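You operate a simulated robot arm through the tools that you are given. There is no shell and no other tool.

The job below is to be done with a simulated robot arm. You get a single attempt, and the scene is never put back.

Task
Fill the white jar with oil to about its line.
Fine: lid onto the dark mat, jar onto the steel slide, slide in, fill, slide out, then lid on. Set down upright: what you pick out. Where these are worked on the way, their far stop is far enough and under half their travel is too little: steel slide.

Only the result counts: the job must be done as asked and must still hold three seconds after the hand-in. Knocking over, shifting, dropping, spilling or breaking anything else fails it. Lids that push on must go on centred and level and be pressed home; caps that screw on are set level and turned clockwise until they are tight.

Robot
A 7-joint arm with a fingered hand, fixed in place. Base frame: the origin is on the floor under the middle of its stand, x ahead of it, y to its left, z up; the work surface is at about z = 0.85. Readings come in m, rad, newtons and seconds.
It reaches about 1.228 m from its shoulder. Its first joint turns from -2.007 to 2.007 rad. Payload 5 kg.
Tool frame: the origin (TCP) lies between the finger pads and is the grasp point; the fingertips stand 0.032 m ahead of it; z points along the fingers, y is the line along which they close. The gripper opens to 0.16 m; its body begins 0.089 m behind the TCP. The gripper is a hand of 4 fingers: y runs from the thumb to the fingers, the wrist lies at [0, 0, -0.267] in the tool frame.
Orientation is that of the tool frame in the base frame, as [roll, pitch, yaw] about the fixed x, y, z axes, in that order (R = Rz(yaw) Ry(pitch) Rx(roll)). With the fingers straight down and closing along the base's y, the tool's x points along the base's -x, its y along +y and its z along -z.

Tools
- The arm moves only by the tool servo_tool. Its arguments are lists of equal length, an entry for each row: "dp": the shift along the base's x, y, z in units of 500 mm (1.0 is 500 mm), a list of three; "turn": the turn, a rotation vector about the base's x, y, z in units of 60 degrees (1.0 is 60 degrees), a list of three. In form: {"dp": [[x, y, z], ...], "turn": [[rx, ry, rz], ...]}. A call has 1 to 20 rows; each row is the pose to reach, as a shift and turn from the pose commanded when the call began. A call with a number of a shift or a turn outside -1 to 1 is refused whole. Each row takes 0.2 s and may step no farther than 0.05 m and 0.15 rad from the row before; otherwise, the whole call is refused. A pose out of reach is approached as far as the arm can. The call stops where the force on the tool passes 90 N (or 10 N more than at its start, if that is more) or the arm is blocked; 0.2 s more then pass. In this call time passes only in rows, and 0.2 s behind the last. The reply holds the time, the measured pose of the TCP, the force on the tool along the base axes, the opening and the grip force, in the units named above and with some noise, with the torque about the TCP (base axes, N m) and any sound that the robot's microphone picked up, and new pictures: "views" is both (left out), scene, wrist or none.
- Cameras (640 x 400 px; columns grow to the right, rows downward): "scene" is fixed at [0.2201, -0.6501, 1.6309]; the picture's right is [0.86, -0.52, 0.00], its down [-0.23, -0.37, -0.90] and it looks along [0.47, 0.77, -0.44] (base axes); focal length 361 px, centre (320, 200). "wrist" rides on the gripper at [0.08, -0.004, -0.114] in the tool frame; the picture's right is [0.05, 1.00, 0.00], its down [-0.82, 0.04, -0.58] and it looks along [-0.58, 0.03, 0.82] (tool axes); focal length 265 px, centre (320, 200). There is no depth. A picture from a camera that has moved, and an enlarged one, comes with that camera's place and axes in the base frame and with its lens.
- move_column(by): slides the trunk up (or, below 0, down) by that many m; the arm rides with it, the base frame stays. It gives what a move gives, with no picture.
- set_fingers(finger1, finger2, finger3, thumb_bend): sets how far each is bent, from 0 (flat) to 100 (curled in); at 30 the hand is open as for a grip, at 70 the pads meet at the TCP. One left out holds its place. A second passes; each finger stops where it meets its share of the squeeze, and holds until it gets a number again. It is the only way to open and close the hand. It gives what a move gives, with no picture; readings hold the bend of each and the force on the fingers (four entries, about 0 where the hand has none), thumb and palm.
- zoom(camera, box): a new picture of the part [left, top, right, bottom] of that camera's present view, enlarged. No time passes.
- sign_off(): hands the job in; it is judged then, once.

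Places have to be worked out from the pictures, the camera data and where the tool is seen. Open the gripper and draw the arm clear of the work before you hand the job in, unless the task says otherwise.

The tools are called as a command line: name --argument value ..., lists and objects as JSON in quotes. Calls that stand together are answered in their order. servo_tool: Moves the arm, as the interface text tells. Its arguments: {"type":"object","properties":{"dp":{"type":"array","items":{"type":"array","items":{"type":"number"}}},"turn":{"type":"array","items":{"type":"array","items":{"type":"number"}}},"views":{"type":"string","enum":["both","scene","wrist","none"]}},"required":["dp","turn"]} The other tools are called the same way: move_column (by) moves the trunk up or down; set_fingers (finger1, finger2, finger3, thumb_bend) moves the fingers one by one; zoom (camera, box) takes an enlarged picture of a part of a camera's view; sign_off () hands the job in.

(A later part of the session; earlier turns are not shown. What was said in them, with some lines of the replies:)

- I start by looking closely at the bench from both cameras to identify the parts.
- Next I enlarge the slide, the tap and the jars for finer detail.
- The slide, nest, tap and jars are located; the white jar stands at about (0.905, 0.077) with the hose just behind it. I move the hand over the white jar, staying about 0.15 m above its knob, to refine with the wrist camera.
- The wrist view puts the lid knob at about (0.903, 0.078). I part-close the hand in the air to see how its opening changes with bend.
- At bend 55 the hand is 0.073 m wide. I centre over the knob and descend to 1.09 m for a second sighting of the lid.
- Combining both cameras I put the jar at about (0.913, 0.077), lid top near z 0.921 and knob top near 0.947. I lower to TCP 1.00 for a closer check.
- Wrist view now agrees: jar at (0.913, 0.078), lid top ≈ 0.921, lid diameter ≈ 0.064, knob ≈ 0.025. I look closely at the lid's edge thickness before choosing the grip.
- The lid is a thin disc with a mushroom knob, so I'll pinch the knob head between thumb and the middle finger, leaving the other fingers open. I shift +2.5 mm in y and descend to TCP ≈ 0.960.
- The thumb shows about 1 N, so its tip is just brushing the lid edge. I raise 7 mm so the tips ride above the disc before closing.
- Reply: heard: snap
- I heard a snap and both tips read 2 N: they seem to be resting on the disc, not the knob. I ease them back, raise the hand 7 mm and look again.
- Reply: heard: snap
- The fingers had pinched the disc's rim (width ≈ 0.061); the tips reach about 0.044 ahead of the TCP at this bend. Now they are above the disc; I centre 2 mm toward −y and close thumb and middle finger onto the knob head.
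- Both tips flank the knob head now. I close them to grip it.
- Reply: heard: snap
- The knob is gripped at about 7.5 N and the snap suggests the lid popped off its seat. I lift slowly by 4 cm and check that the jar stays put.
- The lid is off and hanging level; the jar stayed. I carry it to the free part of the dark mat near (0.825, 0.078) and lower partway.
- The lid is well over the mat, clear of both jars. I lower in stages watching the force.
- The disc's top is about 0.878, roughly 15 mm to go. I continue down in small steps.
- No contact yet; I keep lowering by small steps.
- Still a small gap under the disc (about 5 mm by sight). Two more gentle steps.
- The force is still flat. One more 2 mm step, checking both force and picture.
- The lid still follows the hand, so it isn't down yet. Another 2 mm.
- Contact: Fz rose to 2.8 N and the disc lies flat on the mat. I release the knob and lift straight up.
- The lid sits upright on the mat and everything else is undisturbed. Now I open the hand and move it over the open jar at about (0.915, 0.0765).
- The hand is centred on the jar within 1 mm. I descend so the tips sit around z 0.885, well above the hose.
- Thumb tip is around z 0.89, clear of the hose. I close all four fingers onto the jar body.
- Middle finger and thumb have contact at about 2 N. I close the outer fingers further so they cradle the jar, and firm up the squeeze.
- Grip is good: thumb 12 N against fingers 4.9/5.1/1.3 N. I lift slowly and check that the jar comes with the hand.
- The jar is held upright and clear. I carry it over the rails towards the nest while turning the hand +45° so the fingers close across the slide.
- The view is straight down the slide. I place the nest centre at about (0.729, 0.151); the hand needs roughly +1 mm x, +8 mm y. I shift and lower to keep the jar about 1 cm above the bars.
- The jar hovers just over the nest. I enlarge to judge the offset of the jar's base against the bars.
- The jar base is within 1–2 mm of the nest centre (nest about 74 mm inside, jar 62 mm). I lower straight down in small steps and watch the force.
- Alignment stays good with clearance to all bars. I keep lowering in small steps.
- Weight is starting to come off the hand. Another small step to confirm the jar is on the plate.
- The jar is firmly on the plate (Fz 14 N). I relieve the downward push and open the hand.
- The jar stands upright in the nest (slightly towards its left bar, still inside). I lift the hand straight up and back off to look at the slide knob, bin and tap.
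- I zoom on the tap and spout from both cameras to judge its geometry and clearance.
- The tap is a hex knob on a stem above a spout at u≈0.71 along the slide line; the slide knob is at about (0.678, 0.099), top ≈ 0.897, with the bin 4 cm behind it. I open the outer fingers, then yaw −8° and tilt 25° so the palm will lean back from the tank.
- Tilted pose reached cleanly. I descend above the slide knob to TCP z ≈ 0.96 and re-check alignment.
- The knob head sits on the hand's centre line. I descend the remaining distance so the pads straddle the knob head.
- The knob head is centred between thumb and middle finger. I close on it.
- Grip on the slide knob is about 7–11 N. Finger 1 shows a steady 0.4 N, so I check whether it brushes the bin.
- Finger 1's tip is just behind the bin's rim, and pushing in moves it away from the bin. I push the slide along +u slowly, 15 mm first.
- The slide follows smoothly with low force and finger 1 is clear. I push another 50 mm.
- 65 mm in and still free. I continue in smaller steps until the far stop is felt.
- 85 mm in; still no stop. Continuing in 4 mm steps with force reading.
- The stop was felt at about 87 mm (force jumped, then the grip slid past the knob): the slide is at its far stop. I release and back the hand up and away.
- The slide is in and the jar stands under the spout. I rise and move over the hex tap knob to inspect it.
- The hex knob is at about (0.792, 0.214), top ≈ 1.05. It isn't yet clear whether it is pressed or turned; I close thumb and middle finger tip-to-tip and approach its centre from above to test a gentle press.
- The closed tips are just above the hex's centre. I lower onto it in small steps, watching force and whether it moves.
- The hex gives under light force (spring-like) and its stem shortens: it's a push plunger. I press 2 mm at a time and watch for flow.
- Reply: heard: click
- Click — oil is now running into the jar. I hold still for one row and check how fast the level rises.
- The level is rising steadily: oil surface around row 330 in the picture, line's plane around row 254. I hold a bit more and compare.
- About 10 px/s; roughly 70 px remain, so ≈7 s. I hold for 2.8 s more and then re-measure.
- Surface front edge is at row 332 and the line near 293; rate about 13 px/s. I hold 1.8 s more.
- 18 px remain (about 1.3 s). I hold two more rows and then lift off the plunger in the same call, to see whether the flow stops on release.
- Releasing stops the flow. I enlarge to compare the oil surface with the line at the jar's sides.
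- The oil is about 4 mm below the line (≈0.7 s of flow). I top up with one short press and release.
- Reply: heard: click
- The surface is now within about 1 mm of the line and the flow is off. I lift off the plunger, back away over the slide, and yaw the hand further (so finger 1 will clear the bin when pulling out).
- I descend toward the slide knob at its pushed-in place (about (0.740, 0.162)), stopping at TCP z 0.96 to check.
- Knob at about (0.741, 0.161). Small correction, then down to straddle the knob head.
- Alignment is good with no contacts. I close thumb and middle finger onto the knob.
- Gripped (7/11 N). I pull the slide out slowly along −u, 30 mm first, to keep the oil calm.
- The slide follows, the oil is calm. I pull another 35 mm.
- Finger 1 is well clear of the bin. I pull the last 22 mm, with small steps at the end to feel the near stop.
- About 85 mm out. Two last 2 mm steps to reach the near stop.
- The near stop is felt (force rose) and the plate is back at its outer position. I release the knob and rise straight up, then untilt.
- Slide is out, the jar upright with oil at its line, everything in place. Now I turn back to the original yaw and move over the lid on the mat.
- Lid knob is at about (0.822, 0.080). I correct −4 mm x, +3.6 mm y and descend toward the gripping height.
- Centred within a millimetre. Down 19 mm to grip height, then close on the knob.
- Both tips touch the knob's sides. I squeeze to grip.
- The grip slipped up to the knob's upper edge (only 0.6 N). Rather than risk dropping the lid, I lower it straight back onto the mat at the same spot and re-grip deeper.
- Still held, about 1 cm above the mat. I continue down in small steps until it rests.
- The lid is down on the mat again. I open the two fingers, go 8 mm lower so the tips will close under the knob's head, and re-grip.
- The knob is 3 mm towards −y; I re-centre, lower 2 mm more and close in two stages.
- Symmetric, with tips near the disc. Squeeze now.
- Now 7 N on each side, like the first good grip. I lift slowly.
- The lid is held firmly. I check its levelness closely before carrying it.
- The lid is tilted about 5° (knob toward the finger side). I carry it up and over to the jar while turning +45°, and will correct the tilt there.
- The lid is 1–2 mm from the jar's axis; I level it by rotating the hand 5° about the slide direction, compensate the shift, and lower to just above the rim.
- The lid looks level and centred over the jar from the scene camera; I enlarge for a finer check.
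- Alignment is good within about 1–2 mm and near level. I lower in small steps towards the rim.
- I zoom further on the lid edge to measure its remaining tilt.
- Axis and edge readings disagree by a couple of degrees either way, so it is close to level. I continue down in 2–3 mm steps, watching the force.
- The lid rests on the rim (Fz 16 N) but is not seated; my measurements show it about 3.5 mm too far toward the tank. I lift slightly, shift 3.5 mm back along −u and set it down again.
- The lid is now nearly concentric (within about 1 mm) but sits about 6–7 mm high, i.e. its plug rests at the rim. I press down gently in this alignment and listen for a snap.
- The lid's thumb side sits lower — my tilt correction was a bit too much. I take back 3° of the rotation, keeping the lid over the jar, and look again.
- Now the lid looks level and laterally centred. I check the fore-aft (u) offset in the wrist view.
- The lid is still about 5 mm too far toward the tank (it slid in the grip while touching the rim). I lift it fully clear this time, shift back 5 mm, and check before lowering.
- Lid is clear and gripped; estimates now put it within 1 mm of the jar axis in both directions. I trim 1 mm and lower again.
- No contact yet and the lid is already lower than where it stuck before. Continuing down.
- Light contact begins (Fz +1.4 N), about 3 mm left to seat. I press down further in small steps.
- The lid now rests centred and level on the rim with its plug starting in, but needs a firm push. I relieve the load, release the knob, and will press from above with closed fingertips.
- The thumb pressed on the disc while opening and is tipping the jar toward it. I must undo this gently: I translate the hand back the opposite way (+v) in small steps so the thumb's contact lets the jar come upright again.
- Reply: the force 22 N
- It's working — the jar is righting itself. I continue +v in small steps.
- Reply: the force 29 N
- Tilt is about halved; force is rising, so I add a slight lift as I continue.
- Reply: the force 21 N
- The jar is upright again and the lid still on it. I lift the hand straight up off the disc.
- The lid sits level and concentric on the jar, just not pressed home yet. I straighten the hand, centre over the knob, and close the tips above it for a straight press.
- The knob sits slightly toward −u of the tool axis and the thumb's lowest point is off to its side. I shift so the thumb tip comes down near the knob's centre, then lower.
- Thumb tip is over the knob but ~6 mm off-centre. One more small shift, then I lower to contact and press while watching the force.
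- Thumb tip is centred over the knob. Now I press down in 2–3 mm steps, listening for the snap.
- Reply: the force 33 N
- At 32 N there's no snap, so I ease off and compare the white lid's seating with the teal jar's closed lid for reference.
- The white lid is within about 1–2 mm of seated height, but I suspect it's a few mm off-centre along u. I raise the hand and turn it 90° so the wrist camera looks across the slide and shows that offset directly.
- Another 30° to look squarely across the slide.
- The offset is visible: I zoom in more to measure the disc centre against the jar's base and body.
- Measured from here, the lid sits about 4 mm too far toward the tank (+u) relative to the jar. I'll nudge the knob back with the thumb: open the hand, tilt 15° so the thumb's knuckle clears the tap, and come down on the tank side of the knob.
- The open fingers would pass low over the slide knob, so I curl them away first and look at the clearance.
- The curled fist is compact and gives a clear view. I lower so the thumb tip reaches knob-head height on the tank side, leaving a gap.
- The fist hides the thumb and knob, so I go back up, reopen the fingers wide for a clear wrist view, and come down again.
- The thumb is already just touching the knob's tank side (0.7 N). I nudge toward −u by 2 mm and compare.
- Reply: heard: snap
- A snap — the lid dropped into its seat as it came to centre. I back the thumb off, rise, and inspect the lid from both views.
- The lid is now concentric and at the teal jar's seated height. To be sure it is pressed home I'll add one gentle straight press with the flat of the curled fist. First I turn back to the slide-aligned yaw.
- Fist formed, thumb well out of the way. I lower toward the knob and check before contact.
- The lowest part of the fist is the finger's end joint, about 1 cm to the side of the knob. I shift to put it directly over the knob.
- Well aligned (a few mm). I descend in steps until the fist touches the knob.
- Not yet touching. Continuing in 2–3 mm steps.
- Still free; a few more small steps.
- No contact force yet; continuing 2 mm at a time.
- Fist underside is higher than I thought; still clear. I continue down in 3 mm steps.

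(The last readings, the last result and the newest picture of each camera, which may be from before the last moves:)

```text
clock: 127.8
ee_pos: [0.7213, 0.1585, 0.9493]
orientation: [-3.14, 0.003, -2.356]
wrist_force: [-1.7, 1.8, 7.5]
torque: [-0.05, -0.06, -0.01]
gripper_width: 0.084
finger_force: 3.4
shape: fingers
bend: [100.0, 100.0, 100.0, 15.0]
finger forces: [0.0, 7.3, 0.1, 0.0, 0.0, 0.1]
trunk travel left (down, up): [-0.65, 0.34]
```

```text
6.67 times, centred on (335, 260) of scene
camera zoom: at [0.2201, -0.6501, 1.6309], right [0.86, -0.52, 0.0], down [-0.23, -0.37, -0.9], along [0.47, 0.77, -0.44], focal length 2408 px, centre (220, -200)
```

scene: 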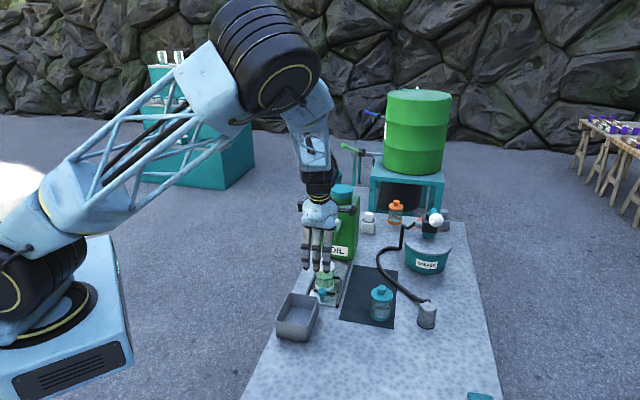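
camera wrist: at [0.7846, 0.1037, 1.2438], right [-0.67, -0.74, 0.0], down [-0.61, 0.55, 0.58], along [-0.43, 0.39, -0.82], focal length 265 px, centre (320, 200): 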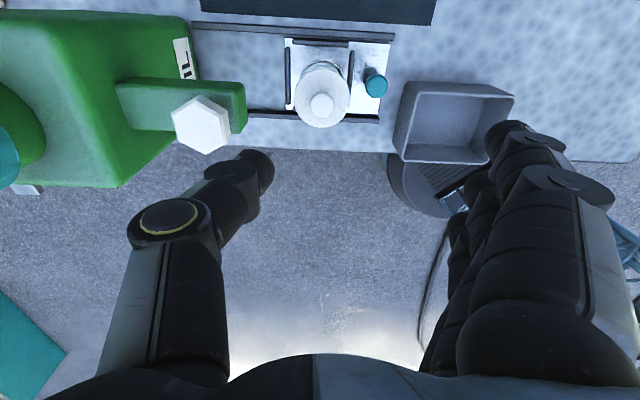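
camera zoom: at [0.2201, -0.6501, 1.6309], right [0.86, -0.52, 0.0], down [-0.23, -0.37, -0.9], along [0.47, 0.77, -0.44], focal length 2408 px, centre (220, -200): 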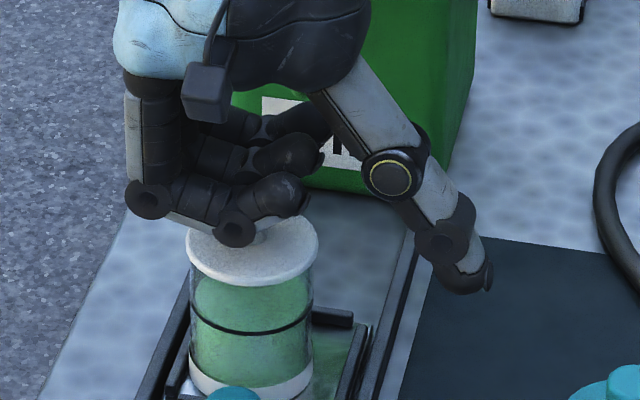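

Contact with the middle finger squarely on the knob (7.5 N). I press a little more, to about 20 N.

servo_tool --dp '[[0, 0, -0.003]]' --turn '[[0, 0, 0]]' --views "none"

zoom --camera "scene" --box '[322, 255, 346, 285]'

```text
clock: 128.2
ee_pos: [0.7213, 0.1581, 0.9493]
orientation: [-3.139, 0.002, -2.356]
wrist_force: [-3.1, 3.3, 12.8]
torque: [-0.1, -0.07, -0.02]
gripper_width: 0.0843
finger_force: 6.2
shape: fingers
bend: [100.0, 100.0, 100.0, 15.0]
finger forces: [0.0, 12.8, 0.0, 0.0, 0.0, 0.1]
trunk travel left (down, up): [-0.65, 0.34]
```

```text
13.33 times, centred on (334, 270) of scene
camera zoom: at [0.2201, -0.6501, 1.6309], right [0.86, -0.52, 0.0], down [-0.23, -0.37, -0.9], along [0.47, 0.77, -0.44], focal length 4815 px, centre (133, -733)
```

zoom: 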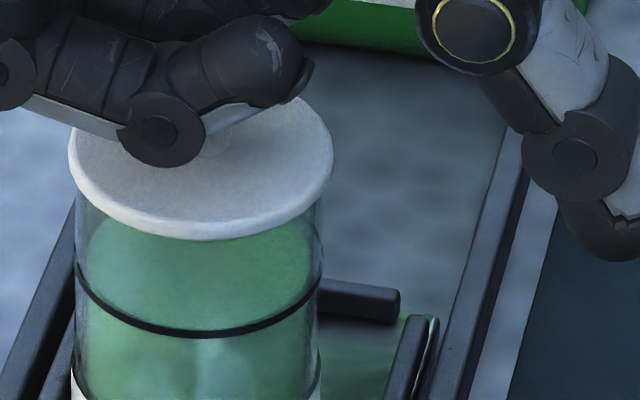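

12.8 N, lid level and home. One last slight increase, then I retreat straight up.

servo_tool --dp '[[0, 0, -0.002]]' --turn '[[0, 0, 0]]' --views "none"

servo_tool --dp '[[0, 0, 0.006], [0, 0, 0.03], [0, 0, 0.1], [0, 0, 0.19], [0, 0, 0.28], [-0.04, -0.04, 0.36]]' --turn '[[0, 0, 0], [0, 0, 0], [0, 0, 0], [0, 0, 0], [0, 0, 0], [0, 0, 0]]'

zoom --camera "scene" --box '[322, 255, 346, 285]'

zoom --camera "scene" --box '[290, 190, 450, 340]'

```text
clock: 128.6
ee_pos: [0.7214, 0.159, 0.9479]
orientation: [-3.139, 0.001, -2.356]
wrist_force: [-4.0, 3.3, 16.5]
torque: [-0.12, -0.1, -0.02]
gripper_width: 0.0843
finger_force: 8.2
shape: fingers
bend: [100.0, 100.0, 100.0, 15.0]
finger forces: [0.1, 16.5, 0.0, 0.0, 0.0, 0.0]
trunk travel left (down, up): [-0.65, 0.34]
```

```text
clock: 130.0
ee_pos: [0.6988, 0.1362, 1.1301]
orientation: [-3.139, 0.0, -2.356]
wrist_force: [0.8, 1.2, 0.5]
torque: [0.01, -0.02, 0.01]
gripper_width: 0.0846
finger_force: 0.0
shape: fingers
bend: [100.0, 100.0, 100.0, 15.0]
finger forces: [0.1, 0.0, 0.0, 0.0, 0.1, 0.1]
trunk travel left (down, up): [-0.65, 0.34]
camera wrist: at [0.6445, 0.0775, 1.2441], right [-0.74, 0.67, 0.0], down [0.55, 0.61, 0.58], along [0.39, 0.43, -0.82], focal length 265 px, centre (320, 200)
```

scene: 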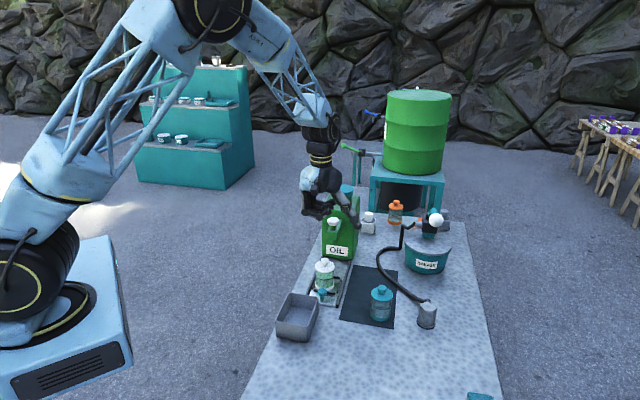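
wrist: 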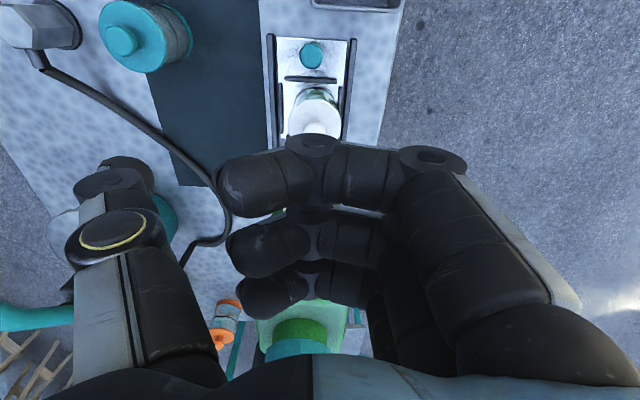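

```text
13.33 times, centred on (334, 270) of scene
camera zoom: at [0.2201, -0.6501, 1.6309], right [0.86, -0.52, 0.0], down [-0.23, -0.37, -0.9], along [0.47, 0.77, -0.44], focal length 4815 px, centre (133, -733)
```

zoom: 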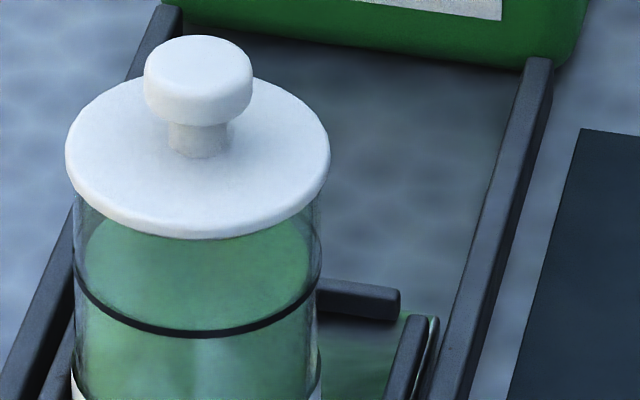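

```text
2.67 times, centred on (370, 265) of scene
camera zoom: at [0.2201, -0.6501, 1.6309], right [0.86, -0.52, 0.0], down [-0.23, -0.37, -0.9], along [0.47, 0.77, -0.44], focal length 963 px, centre (187, 27)
```

zoom: 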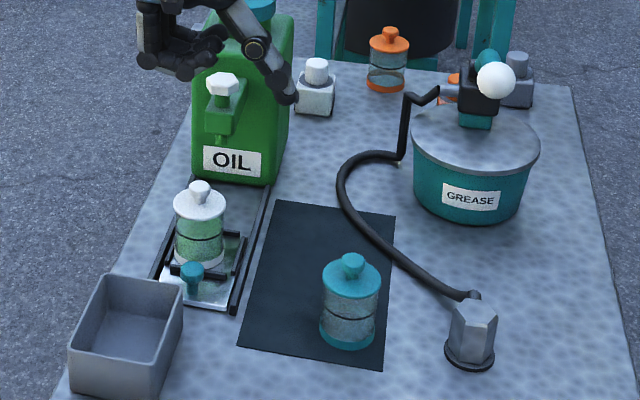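

The lid is seated level and centred, the oil is at the line, the slide is out and everything else stands where it was. I draw the arm clear and open the hand.

servo_tool --dp '[[-0.03, -0.02, 0.08], [-0.07, -0.05, 0.16], [-0.12, -0.08, 0.22], [-0.17, -0.11, 0.28], [-0.22, -0.14, 0.32]]' --turn '[[0, 0, 0], [0, 0, 0], [0, 0, 0], [0, 0, 0], [0, 0, 0]]' --views "none"

set_fingers --finger1 30 --finger2 30 --finger3 30 --thumb_bend 30

servo_tool --dp '[[0, 0, 0]]' --turn '[[0, 0, 0]]'

zoom --camera "scene" --box '[310, 245, 360, 305]'

zoom --camera "wrist" --box '[200, 0, 440, 260]'

```text
clock: 131.2
ee_pos: [0.5886, 0.0684, 1.2849]
orientation: [3.141, 0.002, -2.357]
wrist_force: [-0.4, -0.4, -0.4]
torque: [-0.01, -0.02, -0.02]
gripper_width: 0.0844
finger_force: 0.1
shape: fingers
bend: [100.0, 100.0, 100.0, 15.0]
finger forces: [0.0, 0.0, 0.0, 0.0, 0.0, 0.0]
trunk travel left (down, up): [-0.65, 0.34]
```

```text
clock: 132.2
ee_pos: [0.5916, 0.0672, 1.2852]
orientation: [3.14, 0.001, -2.356]
wrist_force: [-0.8, -0.5, -0.3]
torque: [0.01, 0.02, 0.0]
gripper_width: 0.1707
finger_force: 0.1
shape: fingers
bend: [30.0, 30.0, 30.0, 30.0]
finger forces: [0.0, 0.1, 0.0, 0.0, 0.0, 0.0]
trunk travel left (down, up): [-0.65, 0.34]
```

```text
clock: 132.6
ee_pos: [0.5912, 0.0682, 1.2853]
orientation: [3.141, 0.001, -2.356]
wrist_force: [-0.3, -0.2, 0.4]
torque: [-0.02, -0.03, -0.01]
gripper_width: 0.1707
finger_force: 0.1
shape: fingers
bend: [30.0, 30.0, 30.0, 30.0]
finger forces: [0.0, 0.1, 0.0, 0.0, 0.0, 0.1]
trunk travel left (down, up): [-0.65, 0.34]
camera wrist: at [0.537, 0.009, 1.3991], right [-0.74, 0.67, 0.0], down [0.55, 0.61, 0.58], along [0.39, 0.43, -0.82], focal length 265 px, centre (320, 200)
```

scene: 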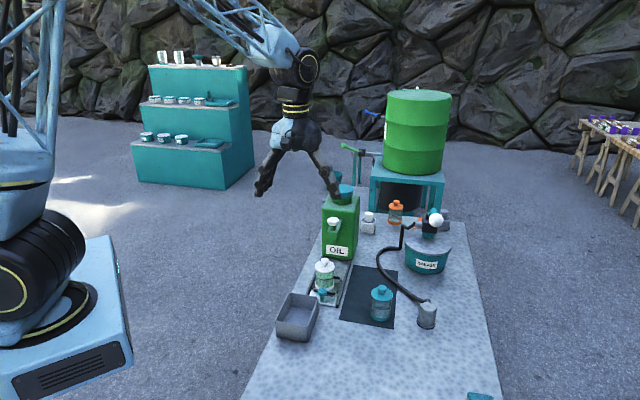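
wrist: 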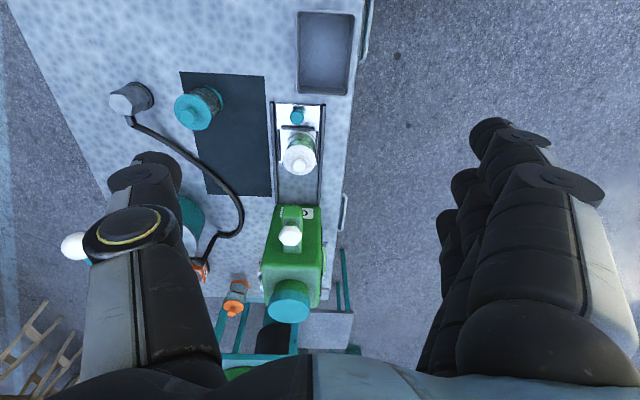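

```text
6.67 times, centred on (335, 275) of scene
camera zoom: at [0.2201, -0.6501, 1.6309], right [0.86, -0.52, 0.0], down [-0.23, -0.37, -0.9], along [0.47, 0.77, -0.44], focal length 2408 px, centre (220, -300)
```

zoom: 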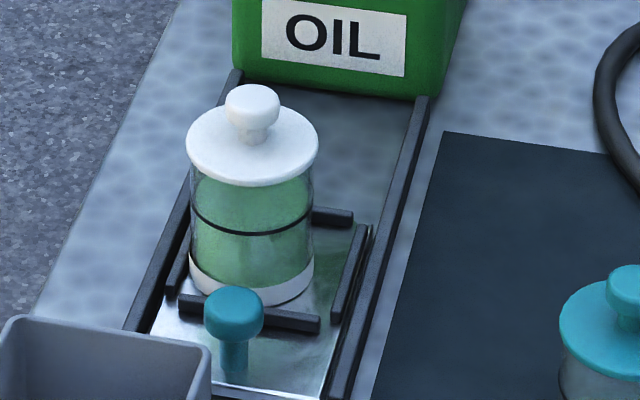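

```text
1.54 times, centred on (320, 130) of wrist
camera zoom: at [0.537, 0.009, 1.3991], right [-0.74, 0.67, 0.0], down [0.55, 0.61, 0.58], along [0.39, 0.43, -0.82], focal length 408 px, centre (320, 308)
```

zoom: 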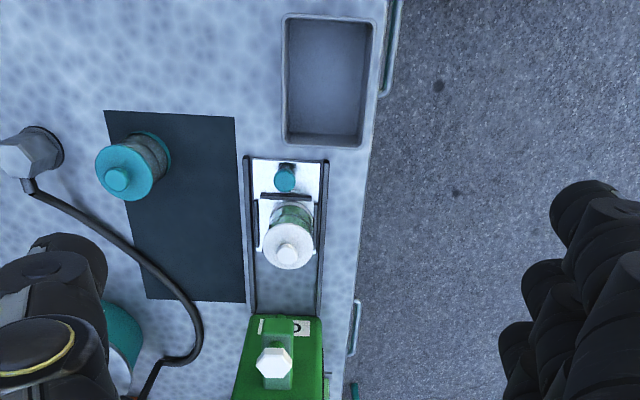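

The white jar stands upright in the slide's nest, filled to about its line, with its lid level and pressed home. The slide is out, nothing else has moved, and the hand is open and clear, so I hand the job in.

sign_off

```text
The job is handed in.
```

The white jar is filled with oil to about its line. It stands upright in the nest on the steel slide, with its lid back on and the slide pulled out. I've handed the job in; no verdict has come back.

- **Slide:** It went about 87 mm in to its far stop before filling. Afterwards it came back out to its near stop.
- **Fill:** I stopped when the surface looked about 1 mm below the line.
- **Lid:** The first placement was about 4 mm off-centre. While I was releasing it, the thumb tipped the jar by roughly 15°. I brought the jar back upright without lifting it, and I could see no oil outside the jar and the level still at the line. I then nudged the lid to centre, where it snapped on. I pressed it with up to about 16 N, and it now sits level at about the same height as the teal jar's lid.
- **Bin:** While I was gripping the slide knob, one finger brushed the bin's rim at about 0.4 N. The bin did not appear to move.

In the last pictures everything else looks where it started, and the hand is open and clear of the table.
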